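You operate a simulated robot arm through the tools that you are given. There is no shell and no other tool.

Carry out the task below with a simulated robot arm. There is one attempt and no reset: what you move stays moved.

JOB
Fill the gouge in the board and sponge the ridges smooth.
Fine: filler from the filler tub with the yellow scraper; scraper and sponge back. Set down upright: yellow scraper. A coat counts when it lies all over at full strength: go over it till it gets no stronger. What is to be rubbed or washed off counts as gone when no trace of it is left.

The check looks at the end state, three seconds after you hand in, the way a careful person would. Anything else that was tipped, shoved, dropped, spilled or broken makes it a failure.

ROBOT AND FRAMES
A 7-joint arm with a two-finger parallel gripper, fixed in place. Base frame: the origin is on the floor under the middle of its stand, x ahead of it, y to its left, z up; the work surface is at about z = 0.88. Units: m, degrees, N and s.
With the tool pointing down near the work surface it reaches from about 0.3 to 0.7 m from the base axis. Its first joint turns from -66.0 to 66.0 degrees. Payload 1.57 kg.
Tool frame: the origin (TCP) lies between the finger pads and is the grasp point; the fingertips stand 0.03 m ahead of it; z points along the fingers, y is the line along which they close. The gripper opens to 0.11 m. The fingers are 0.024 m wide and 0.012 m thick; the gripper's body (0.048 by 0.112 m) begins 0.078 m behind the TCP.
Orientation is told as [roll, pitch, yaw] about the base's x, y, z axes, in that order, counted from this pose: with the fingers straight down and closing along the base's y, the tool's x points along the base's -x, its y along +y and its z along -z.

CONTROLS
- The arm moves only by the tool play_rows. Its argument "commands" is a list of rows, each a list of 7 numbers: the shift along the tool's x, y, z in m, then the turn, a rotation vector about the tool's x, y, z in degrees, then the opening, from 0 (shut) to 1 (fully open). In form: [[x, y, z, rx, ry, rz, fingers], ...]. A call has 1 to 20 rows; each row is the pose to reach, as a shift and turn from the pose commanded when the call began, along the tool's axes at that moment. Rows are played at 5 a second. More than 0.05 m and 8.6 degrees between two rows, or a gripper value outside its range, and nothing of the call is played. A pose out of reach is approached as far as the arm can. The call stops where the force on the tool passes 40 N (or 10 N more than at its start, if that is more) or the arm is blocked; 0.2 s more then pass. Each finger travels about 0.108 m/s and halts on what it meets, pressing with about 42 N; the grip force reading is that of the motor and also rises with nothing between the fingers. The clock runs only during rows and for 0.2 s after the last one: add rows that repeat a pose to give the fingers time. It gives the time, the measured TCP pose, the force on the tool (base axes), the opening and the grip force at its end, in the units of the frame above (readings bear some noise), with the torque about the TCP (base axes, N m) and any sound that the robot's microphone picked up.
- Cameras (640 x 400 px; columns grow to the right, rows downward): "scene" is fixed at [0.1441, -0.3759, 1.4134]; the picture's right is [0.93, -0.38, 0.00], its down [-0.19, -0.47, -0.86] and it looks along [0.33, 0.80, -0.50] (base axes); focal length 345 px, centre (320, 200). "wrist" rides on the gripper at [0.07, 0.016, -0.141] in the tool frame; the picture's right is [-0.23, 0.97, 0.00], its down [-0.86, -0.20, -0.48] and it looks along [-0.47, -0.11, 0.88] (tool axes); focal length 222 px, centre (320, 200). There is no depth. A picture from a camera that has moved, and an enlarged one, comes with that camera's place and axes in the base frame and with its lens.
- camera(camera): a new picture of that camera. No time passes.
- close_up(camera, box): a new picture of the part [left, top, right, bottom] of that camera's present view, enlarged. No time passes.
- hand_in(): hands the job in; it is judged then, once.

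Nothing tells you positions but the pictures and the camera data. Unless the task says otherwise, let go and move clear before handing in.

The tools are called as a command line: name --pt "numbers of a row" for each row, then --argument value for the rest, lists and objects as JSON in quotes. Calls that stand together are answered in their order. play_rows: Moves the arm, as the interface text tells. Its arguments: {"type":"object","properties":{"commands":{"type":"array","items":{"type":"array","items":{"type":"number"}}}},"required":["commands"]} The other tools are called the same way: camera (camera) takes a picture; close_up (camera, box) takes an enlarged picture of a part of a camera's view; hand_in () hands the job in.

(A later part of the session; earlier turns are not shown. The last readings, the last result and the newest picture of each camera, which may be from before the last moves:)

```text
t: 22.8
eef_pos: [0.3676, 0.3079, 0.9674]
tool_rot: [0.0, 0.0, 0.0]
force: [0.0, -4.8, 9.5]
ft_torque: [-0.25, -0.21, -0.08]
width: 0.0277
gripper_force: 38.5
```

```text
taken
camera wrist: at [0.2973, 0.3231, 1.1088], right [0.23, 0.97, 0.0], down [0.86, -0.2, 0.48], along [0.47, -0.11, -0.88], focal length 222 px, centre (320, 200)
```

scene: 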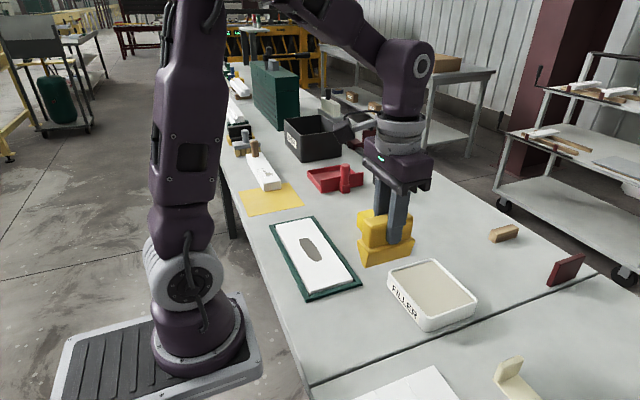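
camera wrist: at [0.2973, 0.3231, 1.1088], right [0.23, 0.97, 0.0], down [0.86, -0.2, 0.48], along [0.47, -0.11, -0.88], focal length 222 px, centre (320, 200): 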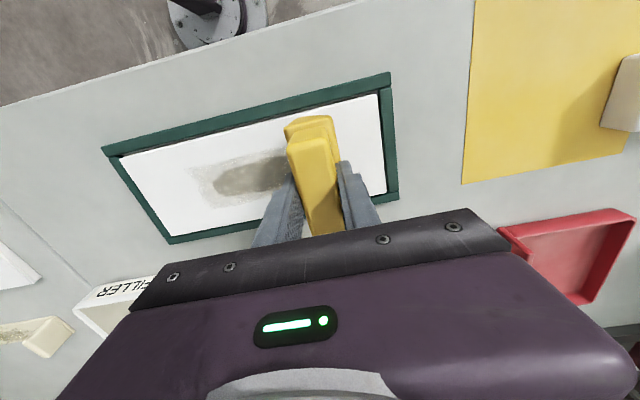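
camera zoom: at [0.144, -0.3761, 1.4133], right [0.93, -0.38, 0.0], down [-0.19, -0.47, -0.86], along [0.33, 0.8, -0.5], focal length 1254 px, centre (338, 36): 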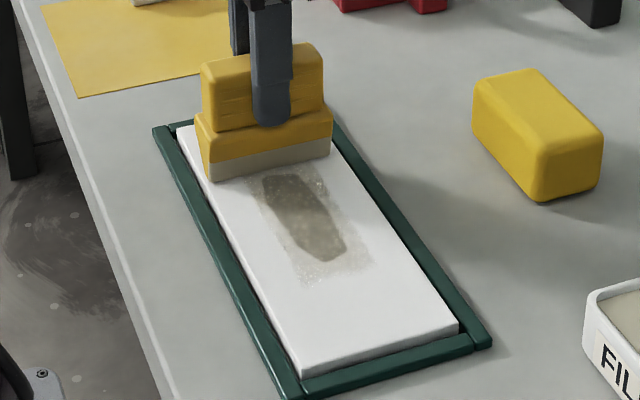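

The stroke left a partial coat over the gouge and a faint band of ridge around it. I'll stroke back along -y and see whether it gets stronger on the same load.

play_rows --pt "0 -0.01 0 0 0 0 0" --pt "0 -0.02 0 0 0 0 0" --pt "0 -0.03 0 0 0 0 0" --pt "0 -0.04 0 0 0 0 0" --pt "0 -0.05 0 0 0 0 0" --pt "0 -0.06 0 0 0 0 0" --pt "0 -0.07 0 0 0 0 0" --pt "0 -0.08 0 0 0 0 0" --pt "0 -0.09 0 0 0 0 0" --pt "0 -0.1 0 0 0 0 0" --pt "0 -0.11 0 0 0 0 0" --pt "0 -0.12 0 0 0 0 0" --pt "0 -0.13 0 0 0 0 0" --pt "0 -0.14 0 0 0 0 0"

close_up --camera "scene" --box '[260, 190, 370, 300]'

camera --camera "wrist"

```text
t: 25.8
eef_pos: [0.3678, 0.168, 0.9655]
tool_rot: [0.1, -0.1, 0.0]
force: [0.0, 7.0, 14.5]
ft_torque: [0.43, 0.54, -0.22]
width: 0.0275
gripper_force: 38.4
```

```text
3.64 times, centred on (315, 245) of scene
camera zoom: at [0.144, -0.3758, 1.4134], right [0.93, -0.38, 0.0], down [-0.19, -0.47, -0.86], along [0.33, 0.8, -0.5], focal length 1254 px, centre (338, 36)
```

zoom: 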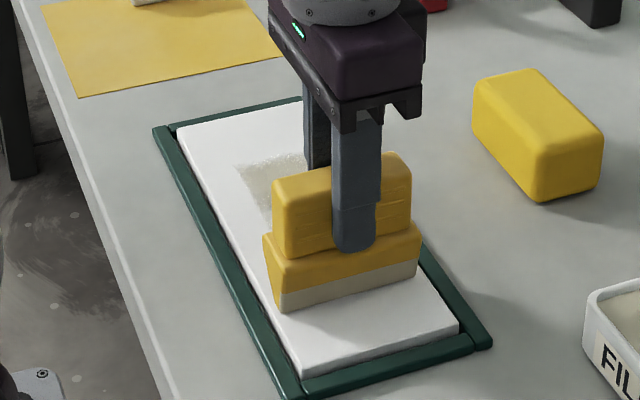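

```text
taken
camera wrist: at [0.2978, 0.1831, 1.1086], right [0.23, 0.97, 0.0], down [0.85, -0.2, 0.48], along [0.47, -0.11, -0.88], focal length 222 px, centre (320, 200)
```

wrist: 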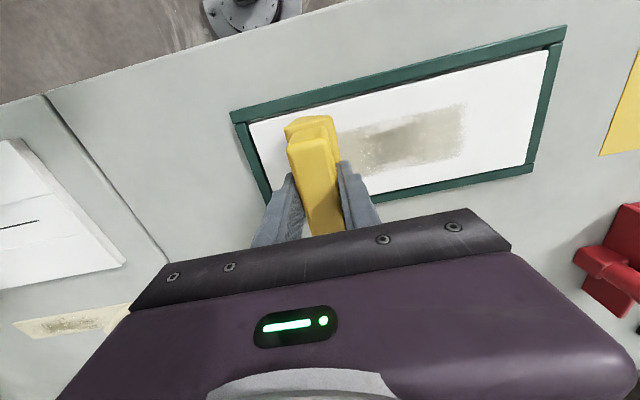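

The coat got stronger on the return. I'll go forward again and then look at the gouge closely.

play_rows --pt "0 0.01 0 0 0 0 0" --pt "0 0.02 0 0 0 0 0" --pt "0 0.03 0 0 0 0 0" --pt "0 0.04 0 0 0 0 0" --pt "0 0.05 0 0 0 0 0" --pt "0 0.06 0 0 0 0 0" --pt "0 0.07 0 0 0 0 0" --pt "0 0.08 0 0 0 0 0" --pt "0 0.09 0 0 0 0 0" --pt "0 0.1 0 0 0 0 0" --pt "0 0.11 0 0 0 0 0" --pt "0 0.12 0 0 0 0 0" --pt "0 0.13 0 0 0 0 0" --pt "0 0.14 0 0 0 0 0" --pt "0 0.15 0 0 0 0 0"

close_up --camera "scene" --box '[260, 190, 370, 300]'

close_up --camera "wrist" --box '[80, 60, 400, 260]'

```text
t: 29.0
eef_pos: [0.3656, 0.3191, 0.9665]
tool_rot: [0.0, 0.0, 0.0]
force: [0.4, -1.8, 1.3]
ft_torque: [-0.05, -0.08, -0.06]
width: 0.0277
gripper_force: 37.9
```

```text
3.64 times, centred on (315, 245) of scene
camera zoom: at [0.1441, -0.376, 1.4134], right [0.93, -0.38, 0.0], down [-0.19, -0.47, -0.86], along [0.33, 0.8, -0.5], focal length 1254 px, centre (338, 36)
```

zoom: 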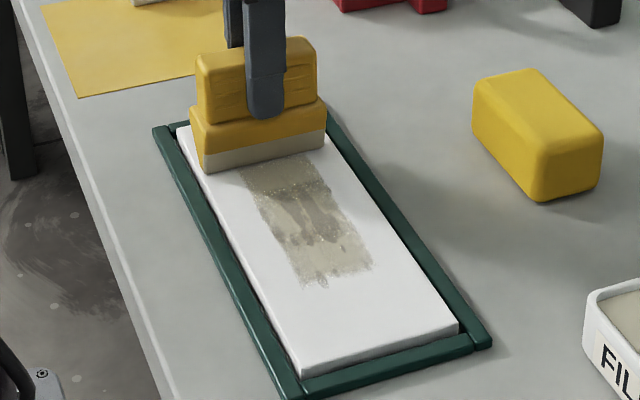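

```text
2.00 times, centred on (240, 160) of wrist
camera zoom: at [0.2966, 0.3333, 1.1087], right [0.23, 0.97, 0.0], down [0.86, -0.2, 0.48], along [0.47, -0.11, -0.88], focal length 444 px, centre (480, 280)
```

zoom: 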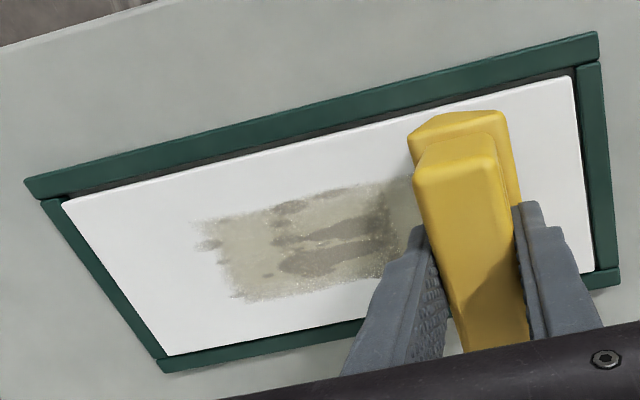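

The coat is building but still patchy, and the press at this end has fallen to about 1 N. I'll lower by half a millimetre and stroke back.

play_rows --pt "0 -0.005 0.0005 0 0 0 0" --pt "0 -0.015 0.0005 0 0 0 0" --pt "0 -0.025 0.0005 0 0 0 0" --pt "0 -0.035 0.0005 0 0 0 0" --pt "0 -0.045 0.0005 0 0 0 0" --pt "0 -0.055 0.0005 0 0 0 0" --pt "0 -0.065 0.0005 0 0 0 0" --pt "0 -0.075 0.0005 0 0 0 0" --pt "0 -0.085 0.0005 0 0 0 0" --pt "0 -0.095 0.0005 0 0 0 0" --pt "0 -0.105 0.0005 0 0 0 0" --pt "0 -0.115 0.0005 0 0 0 0" --pt "0 -0.125 0.0005 0 0 0 0" --pt "0 -0.135 0.0005 0 0 0 0" --pt "0 -0.145 0.0005 0 0 0 0" --pt "0 -0.155 0.0005 0 0 0 0"

close_up --camera "scene" --box '[260, 190, 370, 300]'

close_up --camera "wrist" --box '[230, 20, 590, 230]'

```text
t: 32.4
eef_pos: [0.3672, 0.1624, 0.9652]
tool_rot: [0.2, -0.1, 0.0]
force: [1.5, 9.5, 21.1]
ft_torque: [0.58, -0.02, -0.05]
width: 0.0276
gripper_force: 37.9
```

```text
3.64 times, centred on (315, 245) of scene
camera zoom: at [0.1439, -0.3758, 1.4135], right [0.93, -0.38, 0.0], down [-0.19, -0.47, -0.86], along [0.33, 0.8, -0.5], focal length 1254 px, centre (338, 36)
```

zoom: 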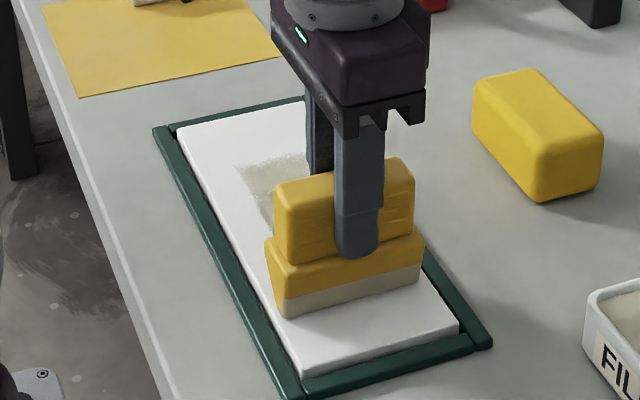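

```text
1.78 times, centred on (410, 125) of wrist
camera zoom: at [0.2974, 0.1784, 1.1083], right [0.23, 0.97, 0.0], down [0.85, -0.2, 0.48], along [0.47, -0.11, -0.88], focal length 395 px, centre (160, 333)
```

zoom: 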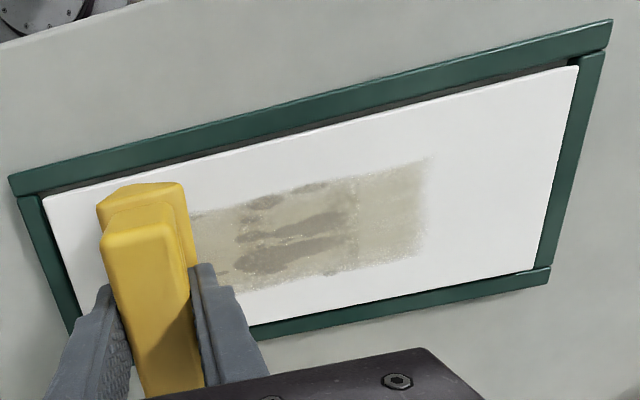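

There are darker blotches in the coat that I need to understand. I'll lift the scraper off and back for an unobstructed close look.

play_rows --pt "0 0 -0.005 0 0 0 0" --pt "0 -0.01 -0.02 0 0 0 0" --pt "0 -0.04 -0.04 0 0 0 0" --pt "0 -0.06 -0.06 0 0 0 0" --pt "0 -0.06 -0.06 0 0 0 0"

close_up --camera "scene" --box '[270, 210, 360, 290]'

close_up --camera "wrist" --box '[340, 30, 580, 190]'

close_up --camera "scene" --box '[310, 230, 400, 320]'

```text
t: 33.6
eef_pos: [0.3687, 0.1018, 1.0268]
tool_rot: [0.1, -0.1, 0.1]
force: [-0.3, 0.3, -1.8]
ft_torque: [-0.04, 0.05, 0.0]
width: 0.0274
gripper_force: 37.8
```

```text
5.00 times, centred on (315, 250) of scene
camera zoom: at [0.1441, -0.3759, 1.4134], right [0.93, -0.38, 0.0], down [-0.19, -0.47, -0.86], along [0.33, 0.8, -0.5], focal length 1724 px, centre (345, -50)
```

zoom: 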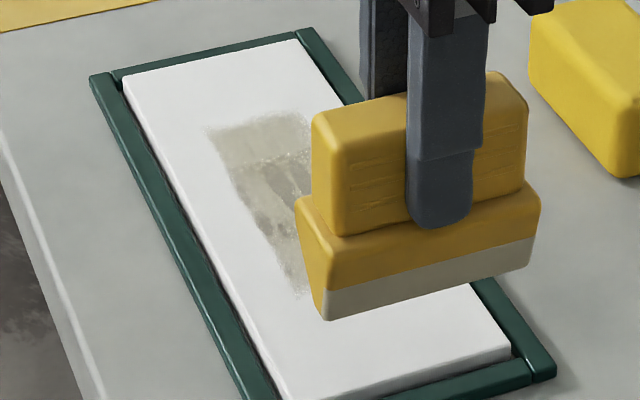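

```text
2.50 times, centred on (460, 110) of wrist
camera zoom: at [0.2997, 0.1182, 1.1685], right [0.23, 0.97, 0.0], down [0.86, -0.2, 0.48], along [0.47, -0.11, -0.88], focal length 555 px, centre (-30, 425)
```

zoom: 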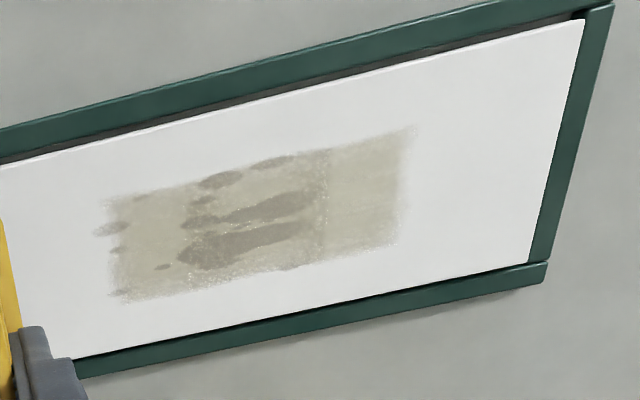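

```text
4.44 times, centred on (355, 275) of scene
camera zoom: at [0.1441, -0.3759, 1.4134], right [0.93, -0.38, 0.0], down [-0.19, -0.47, -0.86], along [0.33, 0.8, -0.5], focal length 1532 px, centre (164, -133)
```

zoom: 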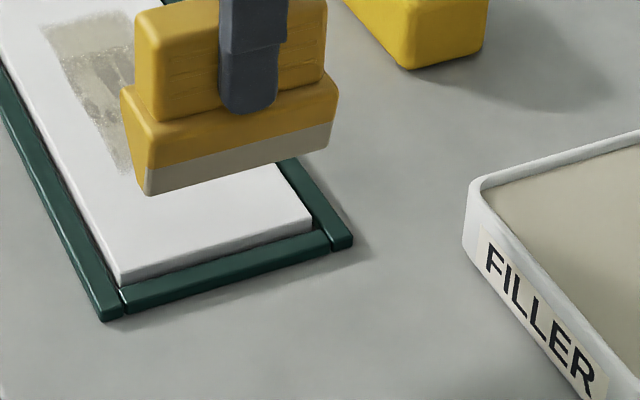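

The coat covers the gouge and a margin, and the separate darker blobs on top look like the ridges. The strength isn't even yet, so I'll go over it more, pressing evenly at both ends.

play_rows --pt "0 0.03 0.03 0 0 0 0" --pt "0 0.06 0.05 0 0 0 0" --pt "0 0.062 0.0594 0 0 0 0" --pt "0 0.072 0.0598 0 0 0 0" --pt "0 0.082 0.0598 0 0 0 0" --pt "0 0.092 0.0599 0 0 0 0" --pt "0 0.102 0.0599 0 0 0 0" --pt "0 0.112 0.06 0 0 0 0" --pt "0 0.122 0.06 0 0 0 0" --pt "0 0.132 0.0601 0 0 0 0" --pt "0 0.142 0.0601 0 0 0 0" --pt "0 0.152 0.0602 0 0 0 0" --pt "0 0.162 0.0602 0 0 0 0" --pt "0 0.172 0.0602 0 0 0 0" --pt "0 0.182 0.0603 0 0 0 0" --pt "0 0.192 0.0603 0 0 0 0" --pt "0 0.202 0.0603 0 0 0 0" --pt "0 0.212 0.0603 0 0 0 0" --pt "0 0.217 0.0603 0 0 0 0"

close_up --camera "scene" --box '[270, 210, 360, 290]'

close_up --camera "wrist" --box '[100, 80, 340, 240]'

```text
t: 37.6
eef_pos: [0.368, 0.3188, 0.9664]
tool_rot: [0.0, 0.0, 0.0]
force: [1.5, -11.8, 27.2]
ft_torque: [-0.77, 0.04, 0.03]
width: 0.0275
gripper_force: 37.7
```

```text
5.00 times, centred on (315, 250) of scene
camera zoom: at [0.1438, -0.3765, 1.4133], right [0.93, -0.38, 0.0], down [-0.19, -0.47, -0.86], along [0.33, 0.8, -0.5], focal length 1724 px, centre (345, -50)
```

zoom: 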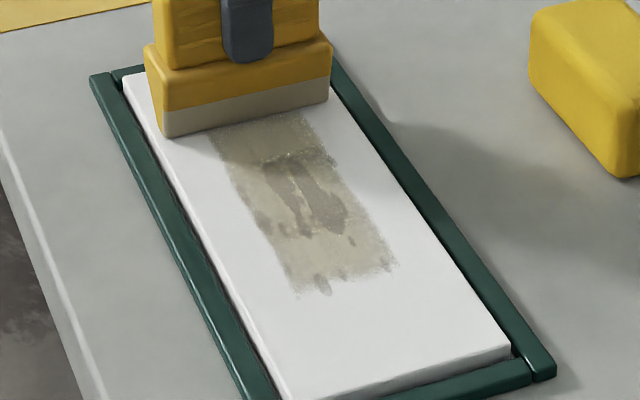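

```text
2.50 times, centred on (220, 160) of wrist
camera zoom: at [0.2981, 0.3343, 1.1082], right [0.23, 0.97, 0.0], down [0.85, -0.2, 0.48], along [0.47, -0.11, -0.88], focal length 555 px, centre (570, 300)
```

zoom: 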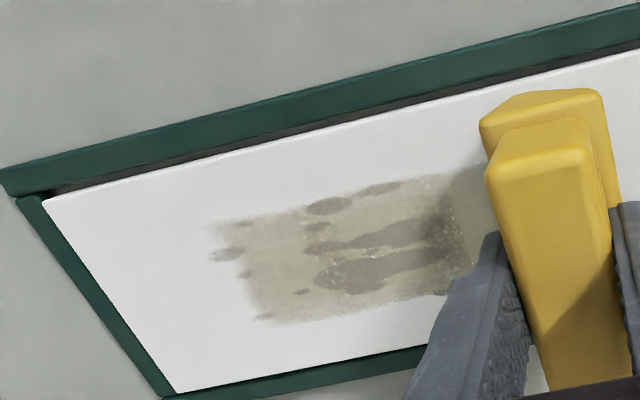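

play_rows --pt "0 0 -0.0004 0 0 0 0" --pt "0 -0.01 -0.0004 0 0 0 0" --pt "0 -0.02 -0.0004 0 0 0 0" --pt "0 -0.03 -0.0004 0 0 0 0" --pt "0 -0.04 -0.0004 0 0 0 0" --pt "0 -0.05 -0.0004 0 0 0 0" --pt "0 -0.06 -0.0004 0 0 0 0" --pt "0 -0.07 -0.0005 0 0 0 0" --pt "0 -0.08 -0.0005 0 0 0 0" --pt "0 -0.09 -0.0006 0 0 0 0" --pt "0 -0.1 -0.0006 0 0 0 0" --pt "0 -0.11 -0.0006 0 0 0 0" --pt "0 -0.12 -0.0007 0 0 0 0" --pt "0 -0.13 -0.0007 0 0 0 0" --pt "0 -0.14 -0.0007 0 0 0 0" --pt "0 -0.15 -0.0007 0 0 0 0" --pt "0 -0.157 -0.0007 0 0 0 0" --pt "0 -0.157 -0.006 0 0 0 0" --pt "0 -0.187 -0.03 0 0 0 0" --pt "0 -0.217 -0.05 0 0 0 0"

close_up --camera "wrist" --box '[340, 30, 580, 190]'

close_up --camera "scene" --box '[270, 200, 390, 310]'

```text
t: 41.8
eef_pos: [0.3663, 0.1017, 1.0166]
tool_rot: [0.0, 0.0, 0.0]
force: [-0.4, 0.6, -1.3]
ft_torque: [0.02, 0.01, 0.03]
width: 0.0275
gripper_force: 38.0
```

```text
2.50 times, centred on (460, 110) of wrist
camera zoom: at [0.2967, 0.1175, 1.159], right [0.23, 0.97, 0.0], down [0.86, -0.2, 0.48], along [0.47, -0.11, -0.88], focal length 555 px, centre (-30, 425)
```

zoom: 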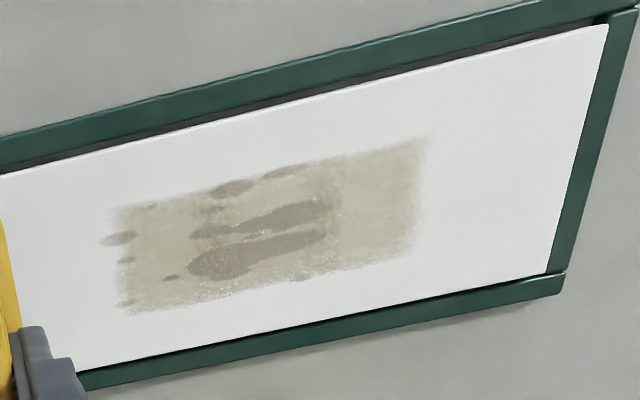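

```text
3.64 times, centred on (330, 255) of scene
camera zoom: at [0.1441, -0.3759, 1.4134], right [0.93, -0.38, 0.0], down [-0.19, -0.47, -0.86], along [0.33, 0.8, -0.5], focal length 1254 px, centre (284, 0)
```

zoom: 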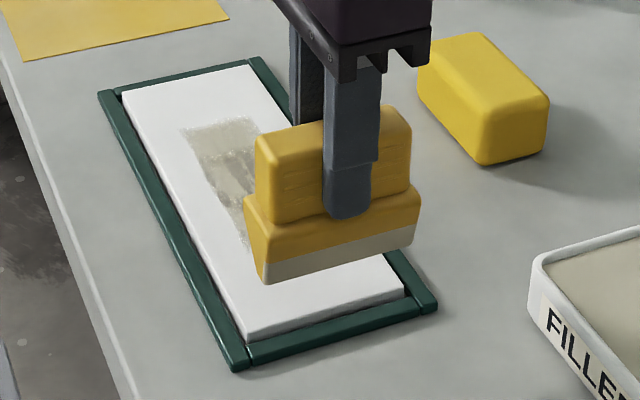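

The blobs didn't change with more strokes, which fits them being ridges for the sponge. To be sure the coat is at full strength, I'll reload the blade at the tub with a lighter touch and do a few more passes.

play_rows --pt "0 0 -0.033 0 0 0 0" --pt "-0.03 -0.017 -0.04 0 0 0 0" --pt "-0.06 -0.033 -0.04 0 0 0 0" --pt "-0.09 -0.05 -0.04 0 0 0 0" --pt "-0.12 -0.066 -0.04 0 0 0 0" --pt "-0.15 -0.083 -0.04 0 0 0 0" --pt "-0.1695 -0.093 -0.035 0 0 0 0" --pt "-0.1695 -0.093 -0.02 0 0 0 0" --pt "-0.1695 -0.093 0 0 0 0 0" --pt "-0.1695 -0.093 0.015 0 0 0 0" --pt "-0.1695 -0.093 0.021 0 0 0 0" --pt "-0.1695 -0.093 0.0235 0 0 0 0" --pt "-0.1695 -0.093 0.0255 0 0 0 0"

close_up --camera "scene" --box '[380, 220, 480, 330]'

```text
t: 44.6
eef_pos: [0.5366, 0.009, 0.9897]
tool_rot: [0.0, -0.1, 0.0]
force: [0.5, 0.7, -1.4]
ft_torque: [0.0, 0.02, 0.02]
width: 0.0276
gripper_force: 37.8
```

```text
3.64 times, centred on (430, 275) of scene
camera zoom: at [0.1441, -0.3759, 1.4134], right [0.93, -0.38, 0.0], down [-0.19, -0.47, -0.86], along [0.33, 0.8, -0.5], focal length 1254 px, centre (-80, -73)
```

zoom: 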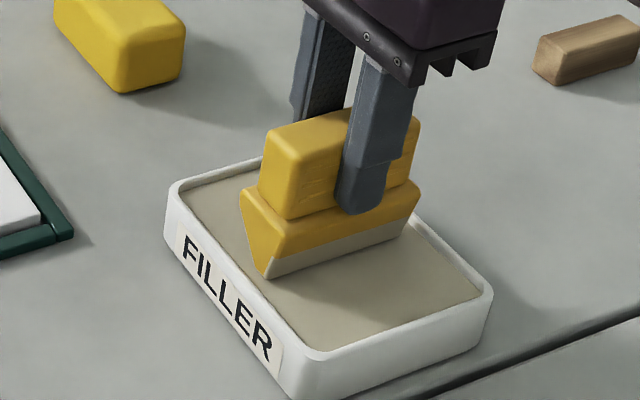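

play_rows --pt "0 0 0.0005 0 0 0 0" --pt "0 0 0.001 0 0 0 0" --pt "0 0 0.001 0 0 0 0"

```text
t: 45.4
eef_pos: [0.5375, 0.0103, 0.9887]
tool_rot: [0.0, 0.0, 0.0]
force: [-0.7, 0.2, 4.4]
ft_torque: [0.02, -0.07, -0.01]
width: 0.0275
gripper_force: 37.7
```

play_rows --pt "0 0 0.0003 0 0 0 0" --pt "0 0 0.0003 0 0 0 0" --pt "0 0 -0.01 0 0 0 0" --pt "0 0 -0.035 0 0 0 0" --pt "0 0 -0.06 0 0 0 0" --pt "0.03 0.028 -0.07 0 0 0 0" --pt "0.06 0.055 -0.07 0 0 0 0" --pt "0.09 0.083 -0.07 0 0 0 0" --pt "0.12 0.11 -0.07 0 0 0 0" --pt "0.15 0.138 -0.07 0 0 0 0" --pt "0.1695 0.155 -0.06 0 0 0 0" --pt "0.1695 0.155 -0.04 0 0 0 0" --pt "0.1695 0.155 -0.02 0 0 0 0" --pt "0.1695 0.155 0.0 0 0 0 0" --pt "0.1695 0.155 0.015 0 0 0 0" --pt "0.1695 0.155 0.021 0 0 0 0" --pt "0.1695 0.155 0.0226 0 0 0 0"

close_up --camera "wrist" --box '[230, 20, 590, 230]'

```text
t: 49.0
eef_pos: [0.3669, 0.1648, 0.9666]
tool_rot: [0.0, -0.1, 0.0]
force: [-0.5, 0.0, -1.4]
ft_torque: [0.08, -0.02, -0.02]
width: 0.0275
gripper_force: 38.4
```

```text
1.78 times, centred on (410, 125) of wrist
camera zoom: at [0.2974, 0.18, 1.1092], right [0.23, 0.97, 0.0], down [0.86, -0.2, 0.48], along [0.47, -0.11, -0.88], focal length 395 px, centre (160, 333)
```

zoom: 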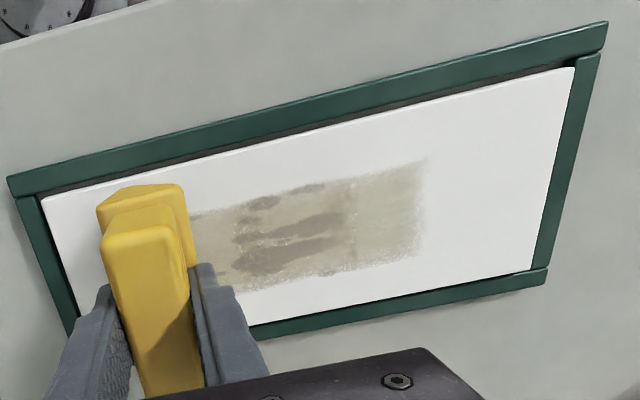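

play_rows --pt "0 0.002 0.0006 0 0 0 0" --pt "0 0.012 0.0006 0 0 0 0" --pt "0 0.022 0.0007 0 0 0 0" --pt "0 0.032 0.0007 0 0 0 0" --pt "0 0.042 0.0007 0 0 0 0" --pt "0 0.052 0.0008 0 0 0 0" --pt "0 0.062 0.0008 0 0 0 0" --pt "0 0.072 0.0008 0 0 0 0" --pt "0 0.082 0.0009 0 0 0 0" --pt "0 0.092 0.0009 0 0 0 0" --pt "0 0.102 0.0009 0 0 0 0" --pt "0 0.112 0.0009 0 0 0 0" --pt "0 0.122 0.001 0 0 0 0" --pt "0 0.132 0.001 0 0 0 0" --pt "0 0.142 0.001 0 0 0 0" --pt "0 0.152 0.001 0 0 0 0"

close_up --camera "scene" --box '[270, 210, 360, 290]'

close_up --camera "wrist" --box '[100, 80, 340, 240]'

```text
t: 52.4
eef_pos: [0.3667, 0.3169, 0.9655]
tool_rot: [-0.1, 0.0, 0.0]
force: [-0.3, -12.9, 29.3]
ft_torque: [-0.74, -0.25, -0.01]
width: 0.0276
gripper_force: 38.5
```

```text
5.00 times, centred on (315, 250) of scene
camera zoom: at [0.1438, -0.3766, 1.4133], right [0.93, -0.38, 0.0], down [-0.19, -0.47, -0.86], along [0.33, 0.8, -0.5], focal length 1724 px, centre (345, -50)
```

zoom: 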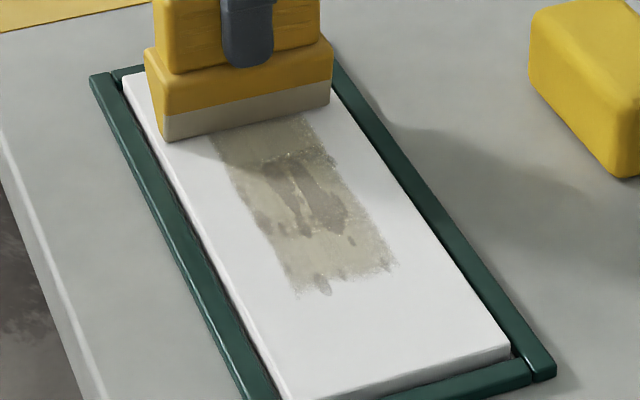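

```text
2.50 times, centred on (220, 160) of wrist
camera zoom: at [0.297, 0.331, 1.1078], right [0.23, 0.97, 0.0], down [0.85, -0.2, 0.48], along [0.47, -0.11, -0.88], focal length 555 px, centre (570, 300)
```

zoom: 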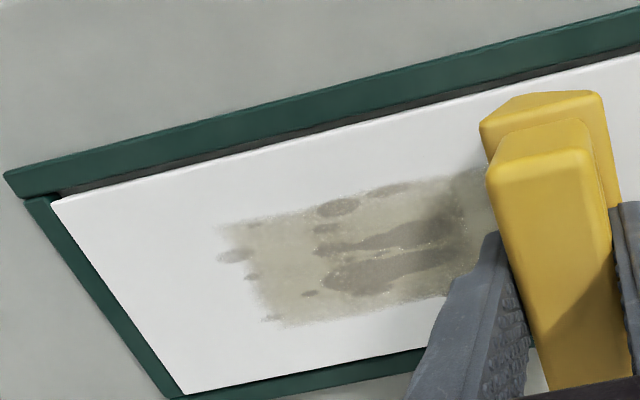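

play_rows --pt "0 -0.002 -0.0004 0 0 0 0" --pt "0 -0.012 -0.0004 0 0 0 0" --pt "0 -0.022 -0.0004 0 0 0 0" --pt "0 -0.032 -0.0004 0 0 0 0" --pt "0 -0.042 -0.0004 0 0 0 0" --pt "0 -0.052 -0.0004 0 0 0 0" --pt "0 -0.062 -0.0004 0 0 0 0" --pt "0 -0.072 -0.0004 0 0 0 0" --pt "0 -0.082 -0.0004 0 0 0 0" --pt "0 -0.092 -0.0004 0 0 0 0" --pt "0 -0.102 -0.0004 0 0 0 0" --pt "0 -0.112 -0.0005 0 0 0 0" --pt "0 -0.122 -0.0005 0 0 0 0" --pt "0 -0.132 -0.0005 0 0 0 0" --pt "0 -0.142 -0.0005 0 0 0 0" --pt "0 -0.152 -0.0005 0 0 0 0"

close_up --camera "wrist" --box '[310, 60, 500, 200]'

```text
t: 55.8
eef_pos: [0.3661, 0.1665, 0.9665]
tool_rot: [0.2, -0.1, 0.0]
force: [-0.8, 6.1, 11.2]
ft_torque: [0.39, 0.42, -0.13]
width: 0.0273
gripper_force: 38.1
```

```text
2.86 times, centred on (405, 130) of wrist
camera zoom: at [0.2969, 0.181, 1.1078], right [0.23, 0.97, 0.0], down [0.85, -0.2, 0.48], along [0.47, -0.11, -0.88], focal length 635 px, centre (77, 400)
```

zoom: 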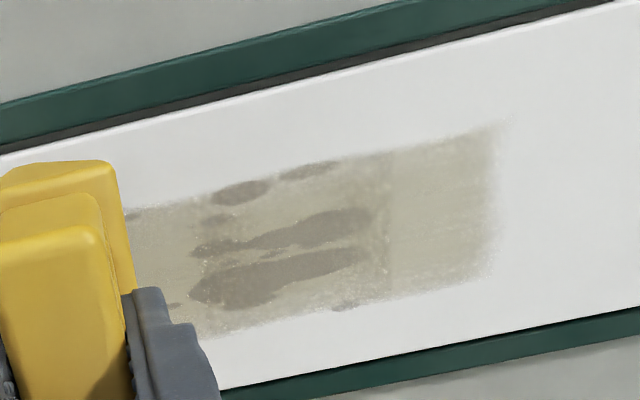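

The coat looks more even now. I'll do two more passes and see whether anything still changes.

play_rows --pt "0 0.002 0 0 0 0 0" --pt "0 0.012 0 0 0 0 0" --pt "0 0.022 0 0 0 0 0" --pt "0 0.032 0 0 0 0 0" --pt "0 0.042 0 0 0 0 0" --pt "0 0.052 0.0001 0 0 0 0" --pt "0 0.062 0.0001 0 0 0 0" --pt "0 0.072 0.0001 0 0 0 0" --pt "0 0.082 0.0001 0 0 0 0" --pt "0 0.092 0.0002 0 0 0 0" --pt "0 0.102 0.0002 0 0 0 0" --pt "0 0.112 0.0002 0 0 0 0" --pt "0 0.122 0.0003 0 0 0 0" --pt "0 0.132 0.0003 0 0 0 0" --pt "0 0.142 0.0003 0 0 0 0" --pt "0 0.152 0.0003 0 0 0 0"

play_rows --pt "0 -0.002 0 0 0 0 0" --pt "0 -0.012 0 0 0 0 0" --pt "0 -0.022 0 0 0 0 0" --pt "0 -0.032 0 0 0 0 0" --pt "0 -0.042 0 0 0 0 0" --pt "0 -0.052 0 0 0 0 0" --pt "0 -0.062 0 0 0 0 0" --pt "0 -0.072 -0.0001 0 0 0 0" --pt "0 -0.082 -0.0001 0 0 0 0" --pt "0 -0.092 -0.0001 0 0 0 0" --pt "0 -0.102 -0.0002 0 0 0 0" --pt "0 -0.112 -0.0002 0 0 0 0" --pt "0 -0.122 -0.0002 0 0 0 0" --pt "0 -0.132 -0.0002 0 0 0 0" --pt "0 -0.142 -0.0003 0 0 0 0" --pt "0 -0.152 -0.0003 0 0 0 0"

close_up --camera "wrist" --box '[310, 60, 500, 200]'

```text
t: 59.2
eef_pos: [0.3674, 0.3175, 0.9657]
tool_rot: [0.0, 0.1, 0.1]
force: [-0.6, -1.0, 2.2]
ft_torque: [-0.09, -0.1, -0.06]
width: 0.0273
gripper_force: 37.9
```

```text
t: 62.6
eef_pos: [0.3659, 0.164, 0.9667]
tool_rot: [0.0, 0.1, 0.0]
force: [-0.6, -0.5, -1.7]
ft_torque: [0.02, 0.0, -0.02]
width: 0.0273
gripper_force: 38.0
```

```text
2.86 times, centred on (405, 130) of wrist
camera zoom: at [0.2973, 0.1792, 1.109], right [0.23, 0.97, 0.0], down [0.85, -0.2, 0.48], along [0.47, -0.11, -0.88], focal length 635 px, centre (77, 400)
```

zoom: 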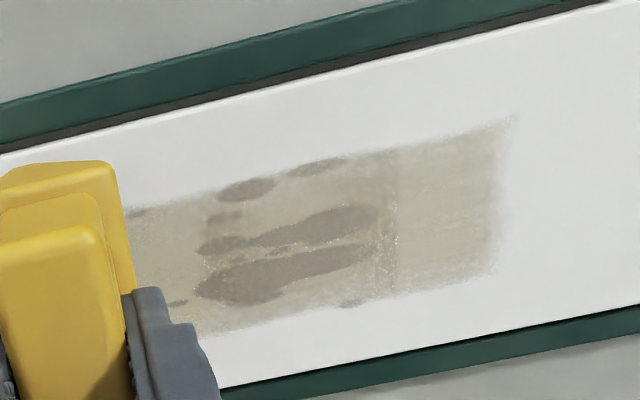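

The last pass had lost contact at its end, so I'll lower slightly and repeat a forward and back pass at about 10–15 N.

play_rows --pt "0 0.002 0.0008 0 0 0 0" --pt "0 0.002 0.0008 0 0 0 0"

```text
t: 63.2
eef_pos: [0.3679, 0.1672, 0.9654]
tool_rot: [0.0, -0.1, 0.0]
force: [0.1, 0.2, -0.6]
ft_torque: [-0.03, 0.01, -0.03]
width: 0.0275
gripper_force: 38.6
```

play_rows --pt "0 0 0.0004 0 0 0 0" --pt "0 0 0.0008 0 0 0 0" --pt "0 0 0.0008 0 0 0 0"

close_up --camera "scene" --box '[300, 210, 390, 290]'

```text
t: 64.0
eef_pos: [0.3673, 0.1659, 0.9649]
tool_rot: [0.0, 0.0, 0.0]
force: [-1.8, 1.1, 7.9]
ft_torque: [0.1, 0.19, 0.0]
width: 0.0277
gripper_force: 38.7
```

```text
5.00 times, centred on (345, 250) of scene
camera zoom: at [0.144, -0.3759, 1.4134], right [0.93, -0.38, 0.0], down [-0.19, -0.47, -0.86], along [0.33, 0.8, -0.5], focal length 1724 px, centre (195, -50)
```

zoom: 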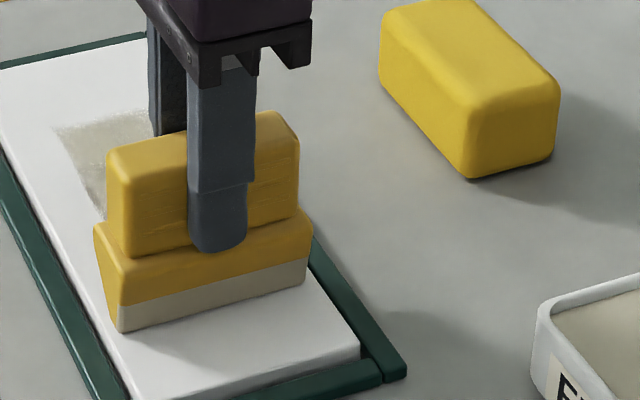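

play_rows --pt "0 0.01 0.0001 0 0 0 0" --pt "0 0.02 0.0001 0 0 0 0" --pt "0 0.03 0.0001 0 0 0 0" --pt "0 0.04 0.0001 0 0 0 0" --pt "0 0.05 0.0002 0 0 0 0" --pt "0 0.06 0.0002 0 0 0 0" --pt "0 0.07 0.0002 0 0 0 0" --pt "0 0.08 0.0002 0 0 0 0" --pt "0 0.09 0.0003 0 0 0 0" --pt "0 0.1 0.0003 0 0 0 0" --pt "0 0.11 0.0003 0 0 0 0" --pt "0 0.12 0.0003 0 0 0 0" --pt "0 0.13 0.0004 0 0 0 0" --pt "0 0.14 0.0004 0 0 0 0" --pt "0 0.15 0.0004 0 0 0 0"

close_up --camera "wrist" --box '[100, 80, 340, 240]'

close_up --camera "scene" --box '[270, 210, 360, 290]'

```text
t: 64.9
eef_pos: [0.3681, 0.2012, 0.9657]
tool_rot: [-0.1, -0.1, -0.1]
force: [-3.1, -2.3, 13.1]
ft_torque: [-0.09, 0.09, 0.01]
width: 0.0277
gripper_force: 38.4
stopped in row 4: the force on the tool passed its limit at 40 N (the readings are from after the stop); the commanded pose is now the measured one
```

```text
2.50 times, centred on (220, 160) of wrist
camera zoom: at [0.298, 0.2155, 1.1074], right [0.23, 0.97, 0.0], down [0.85, -0.2, 0.48], along [0.47, -0.11, -0.88], focal length 555 px, centre (570, 300)
```

zoom: 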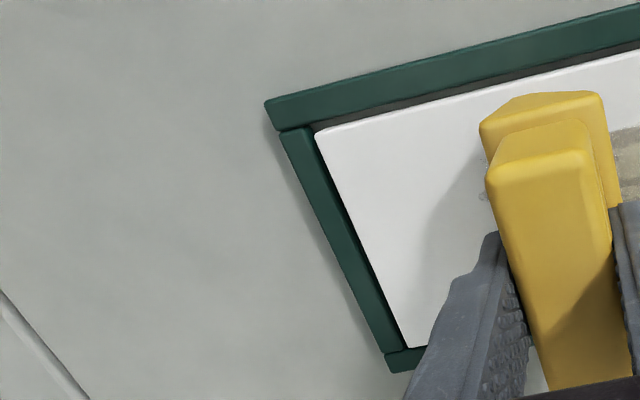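

```text
5.00 times, centred on (315, 250) of scene
camera zoom: at [0.1439, -0.3761, 1.4134], right [0.93, -0.38, 0.0], down [-0.19, -0.47, -0.86], along [0.33, 0.8, -0.5], focal length 1724 px, centre (345, -50)
```

zoom: 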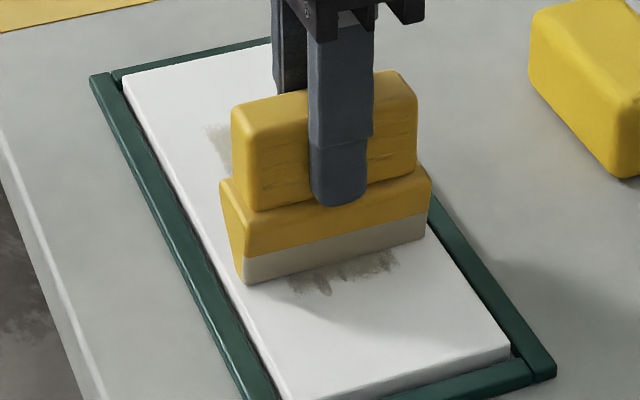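

The force spiked mid-stroke and play stopped, and it now reads 13 N. I'll continue in shorter stretches, adjusting height from the force.

play_rows --pt "0 0.008 -0.0003 0 0 0 0" --pt "0 0.016 -0.0003 0 0 0 0" --pt "0 0.024 -0.0003 0 0 0 0" --pt "0 0.032 -0.0003 0 0 0 0" --pt "0 0.04 -0.0003 0 0 0 0"

```text
t: 66.1
eef_pos: [0.3675, 0.2411, 0.9659]
tool_rot: [-0.1, 0.0, 0.0]
force: [0.7, -3.1, 5.0]
ft_torque: [-0.13, -0.08, 0.01]
width: 0.0277
gripper_force: 37.8
```

play_rows --pt "0 0.008 0.0003 0 0 0 0" --pt "0 0.016 0.0003 0 0 0 0" --pt "0 0.024 0.0003 0 0 0 0" --pt "0 0.032 0.0003 0 0 0 0" --pt "0 0.04 0.0003 0 0 0 0"

```text
t: 67.3
eef_pos: [0.3692, 0.2795, 0.9661]
tool_rot: [-0.1, -0.1, 0.0]
force: [-0.1, -8.7, 20.4]
ft_torque: [-0.57, 0.2, 0.1]
width: 0.0277
gripper_force: 38.1
```

play_rows --pt "0 0.008 -0.0001 0 0 0 0" --pt "0 0.016 -0.0001 0 0 0 0" --pt "0 0.024 -0.0001 0 0 0 0" --pt "0 0.032 -0.0001 0 0 0 0" --pt "0 0.038 -0.0001 0 0 0 0"

close_up --camera "wrist" --box '[100, 80, 340, 240]'

close_up --camera "scene" --box '[270, 210, 360, 290]'

```text
t: 68.5
eef_pos: [0.3681, 0.3185, 0.9642]
tool_rot: [0.0, -0.1, -0.1]
force: [1.3, -10.5, 25.9]
ft_torque: [-0.63, -0.05, 0.06]
width: 0.0276
gripper_force: 37.7
```

```text
2.50 times, centred on (220, 160) of wrist
camera zoom: at [0.298, 0.3338, 1.1071], right [0.23, 0.97, 0.0], down [0.85, -0.2, 0.48], along [0.47, -0.11, -0.88], focal length 555 px, centre (570, 300)
```

zoom: 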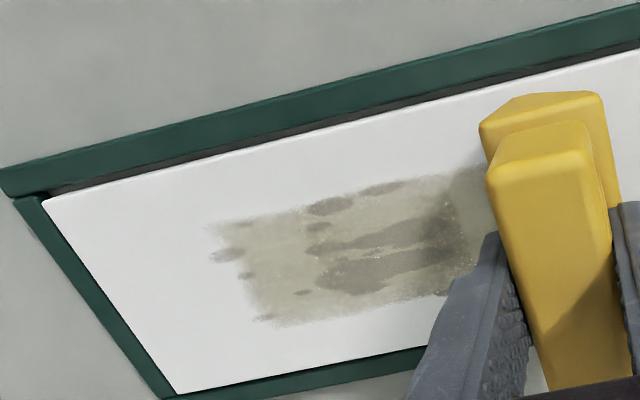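

```text
5.00 times, centred on (315, 250) of scene
camera zoom: at [0.1438, -0.3765, 1.4133], right [0.93, -0.38, 0.0], down [-0.19, -0.47, -0.86], along [0.33, 0.8, -0.5], focal length 1724 px, centre (345, -50)
```

zoom: 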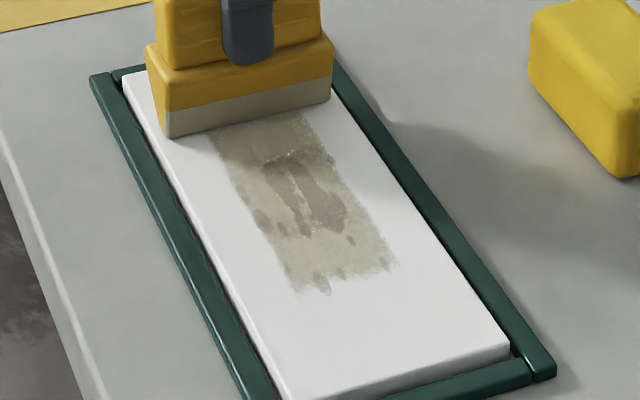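

The coat looks unchanged from the previous pass, so it seems to be at full strength. I'll lift clear and inspect it at high zoom.

play_rows --pt "0 0 -0.01 0 0 0 0" --pt "0 0 -0.04 0 0 0 0" --pt "0 -0.03 -0.07 0 0 0 0" --pt "0 -0.07 -0.1 0 0 0 0" --pt "0 -0.115 -0.11 0 0 0 0" --pt "0 -0.16 -0.11 0 0 0 0" --pt "0 -0.2 -0.11 0 0 0 0" --pt "0 -0.23 -0.11 0 0 0 0" --pt "0 -0.23 -0.11 0 0 0 0"

camera --camera "wrist"

close_up --camera "scene" --box '[280, 220, 350, 280]'

```text
t: 70.5
eef_pos: [0.3688, 0.0865, 1.075]
tool_rot: [0.0, 0.0, 0.0]
force: [-0.2, -0.4, -0.9]
ft_torque: [-0.02, 0.02, -0.03]
width: 0.0275
gripper_force: 38.2
```

```text
taken
camera wrist: at [0.2996, 0.1011, 1.2173], right [0.23, 0.97, 0.0], down [0.85, -0.2, 0.48], along [0.47, -0.11, -0.88], focal length 222 px, centre (320, 200)
```

wrist: 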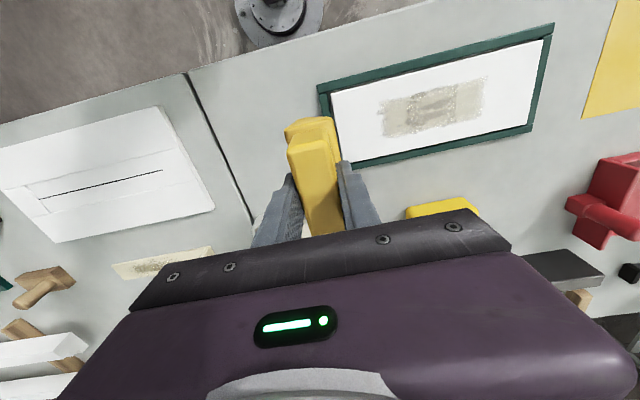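

```text
6.67 times, centred on (315, 250) of scene
camera zoom: at [0.1441, -0.3759, 1.4134], right [0.93, -0.38, 0.0], down [-0.19, -0.47, -0.86], along [0.33, 0.8, -0.5], focal length 2299 px, centre (353, -133)
```

zoom: 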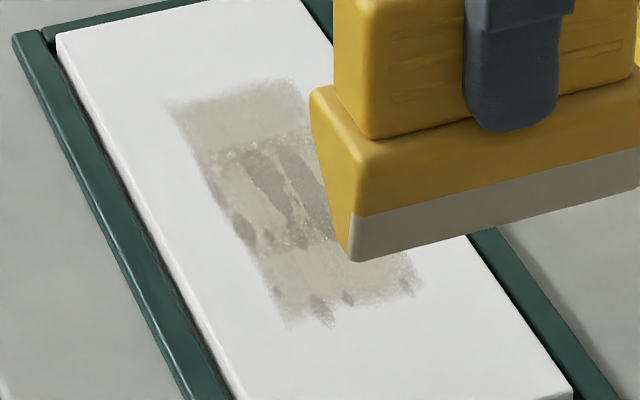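

close_up --camera "wrist" --box '[360, 60, 500, 150]'

close_up --camera "wrist" --box '[395, 70, 465, 135]'

```text
4.44 times, centred on (430, 105) of wrist
camera zoom: at [0.2996, 0.1011, 1.2173], right [0.23, 0.97, 0.0], down [0.85, -0.2, 0.48], along [0.47, -0.11, -0.88], focal length 987 px, centre (-169, 622)
```

zoom: 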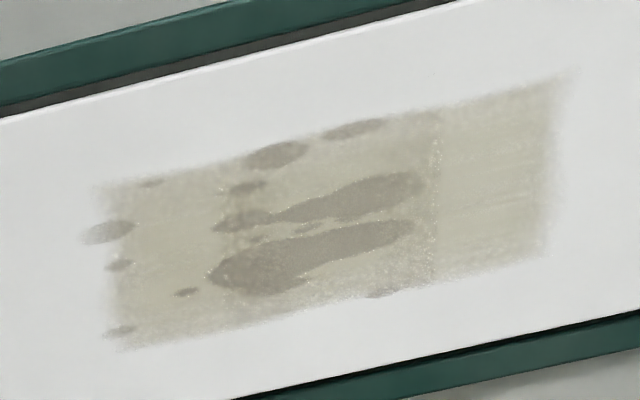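

```text
6.15 times, centred on (430, 102) of wrist
camera zoom: at [0.2996, 0.1011, 1.2173], right [0.23, 0.97, 0.0], down [0.85, -0.2, 0.48], along [0.47, -0.11, -0.88], focal length 1367 px, centre (-357, 800)
```

zoom: 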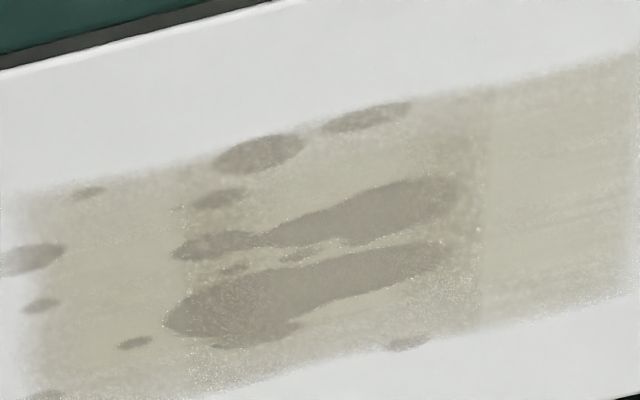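

The coat now looks evenly saturated, with separate ridge blobs on top for the sponge. Before putting the scraper back at its original spot, I'll check that it hangs level in the fingers.

play_rows --pt "0.01 -0.03 0 0 0 0 0" --pt "0.0185 -0.065 0.01 0 0 0 0" --pt "0.0185 -0.09 0.02 0 0 0 0" --pt "0.0185 -0.09 0.045 0 0 0 0" --pt "0.0185 -0.09 0.07 0 0 0 0" --pt "0.0185 -0.09 0.09 0 0 0 0" --pt "0.0185 -0.09 0.09 0 0 0 0"

close_up --camera "scene" --box '[300, 250, 400, 350]'

camera --camera "wrist"

```text
t: 72.1
eef_pos: [0.3502, -0.0009, 0.9852]
tool_rot: [-0.1, -0.1, 0.0]
force: [0.1, 0.3, -1.2]
ft_torque: [-0.01, -0.01, -0.02]
width: 0.0275
gripper_force: 37.5
```

```text
4.00 times, centred on (350, 300) of scene
camera zoom: at [0.1441, -0.3759, 1.4134], right [0.93, -0.38, 0.0], down [-0.19, -0.47, -0.86], along [0.33, 0.8, -0.5], focal length 1379 px, centre (200, -200)
```

zoom: 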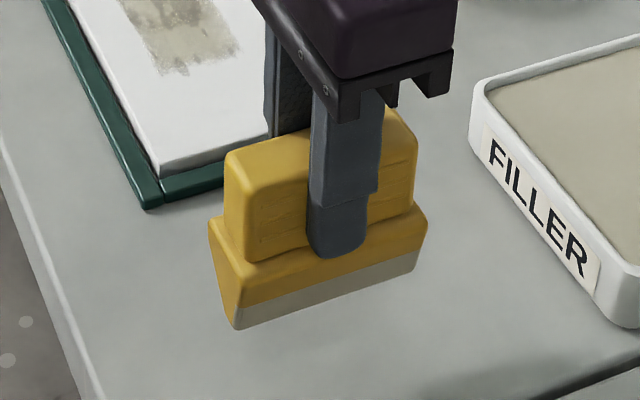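

```text
taken
camera wrist: at [0.2808, 0.0143, 1.128], right [0.23, 0.97, 0.0], down [0.85, -0.2, 0.48], along [0.47, -0.11, -0.88], focal length 222 px, centre (320, 200)
```

wrist: 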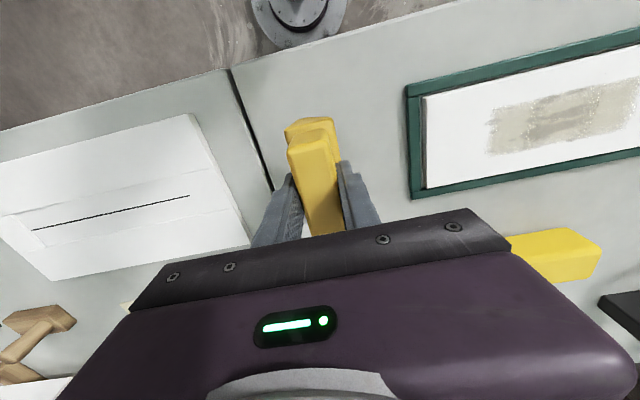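

play_rows --pt "0.0005 0.0003 0.01 0 0 0 0" --pt "0.0005 0.0003 0.02 0 0 0 0" --pt "0.0005 0.0003 0.026 0 0 0 0" --pt "0.0005 0.0003 0.028 0 0 0 0" --pt "0.0005 0.0003 0.028 0 0 0 0"

close_up --camera "scene" --box '[310, 270, 400, 350]'

```text
t: 73.3
eef_pos: [0.3501, -0.0008, 0.9581]
tool_rot: [0.0, 0.0, 0.0]
force: [0.0, 1.0, -2.9]
ft_torque: [0.03, 0.01, -0.01]
width: 0.0275
gripper_force: 37.5
```

```text
5.00 times, centred on (355, 310) of scene
camera zoom: at [0.1441, -0.3759, 1.4134], right [0.93, -0.38, 0.0], down [-0.19, -0.47, -0.86], along [0.33, 0.8, -0.5], focal length 1724 px, centre (145, -350)
```

zoom: 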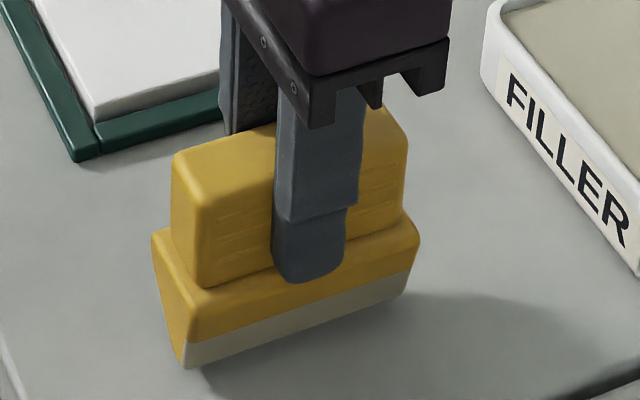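

play_rows --pt "0 0 0.0007 0 0 0 0" --pt "0 0 0.0014 0 0 0 0" --pt "0 0 0.0014 0 0 0 0"

```text
t: 74.1
eef_pos: [0.3485, -0.0017, 0.9546]
tool_rot: [0.0, -0.1, 0.1]
force: [0.1, -0.8, -1.5]
ft_torque: [0.0, 0.02, -0.01]
width: 0.0274
gripper_force: 38.5
```

play_rows --pt "0 0 0.0007 0 0 0 0" --pt "0 0 0.0012 0 0 0 0" --pt "0 0 0.0012 0 0 0 0"

close_up --camera "scene" --box '[310, 270, 400, 350]'

```text
t: 74.9
eef_pos: [0.3485, -0.0003, 0.9543]
tool_rot: [0.1, -0.1, 0.0]
force: [0.0, 0.2, -0.7]
ft_torque: [0.01, 0.0, -0.04]
width: 0.0279
gripper_force: 38.1
```

```text
5.00 times, centred on (355, 310) of scene
camera zoom: at [0.1441, -0.3759, 1.4134], right [0.93, -0.38, 0.0], down [-0.19, -0.47, -0.86], along [0.33, 0.8, -0.5], focal length 1724 px, centre (145, -350)
```

zoom: 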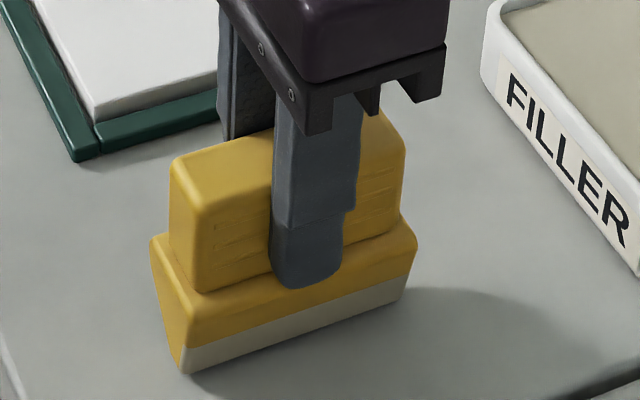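

play_rows --pt "0 0 0.0005 0 0 0 0" --pt "0 0 0.0008 0 0 0 0" --pt "0 0 0.0008 0 0 0 0"

```text
t: 75.7
eef_pos: [0.3473, -0.0016, 0.9525]
tool_rot: [0.0, 0.0, 0.0]
force: [0.3, -0.1, -2.4]
ft_torque: [0.01, 0.03, -0.02]
width: 0.0275
gripper_force: 38.5
```

play_rows --pt "0 0 0.0005 0 0 0 0" --pt "0 0 0.0008 0 0 0 0" --pt "0 0 0.0008 0 0 0 0"

close_up --camera "wrist" --box '[230, 90, 430, 240]'

```text
t: 76.5
eef_pos: [0.3475, -0.0011, 0.9529]
tool_rot: [0.0, 0.0, 0.0]
force: [0.6, 0.3, -1.1]
ft_torque: [-0.02, -0.01, -0.01]
width: 0.0274
gripper_force: 37.9
```

```text
2.67 times, centred on (330, 165) of wrist
camera zoom: at [0.2788, 0.0147, 1.0953], right [0.23, 0.97, 0.0], down [0.85, -0.2, 0.48], along [0.47, -0.11, -0.88], focal length 592 px, centre (293, 293)
```

zoom: 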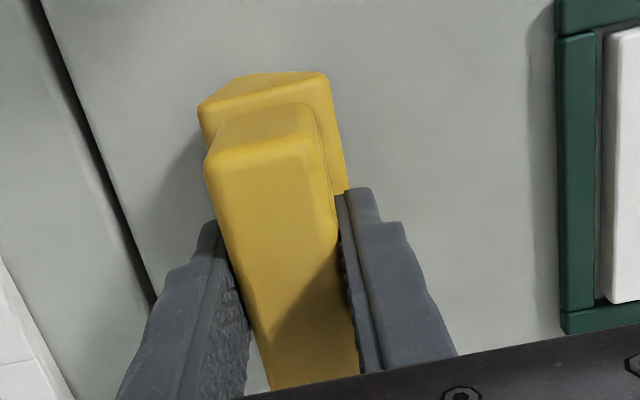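

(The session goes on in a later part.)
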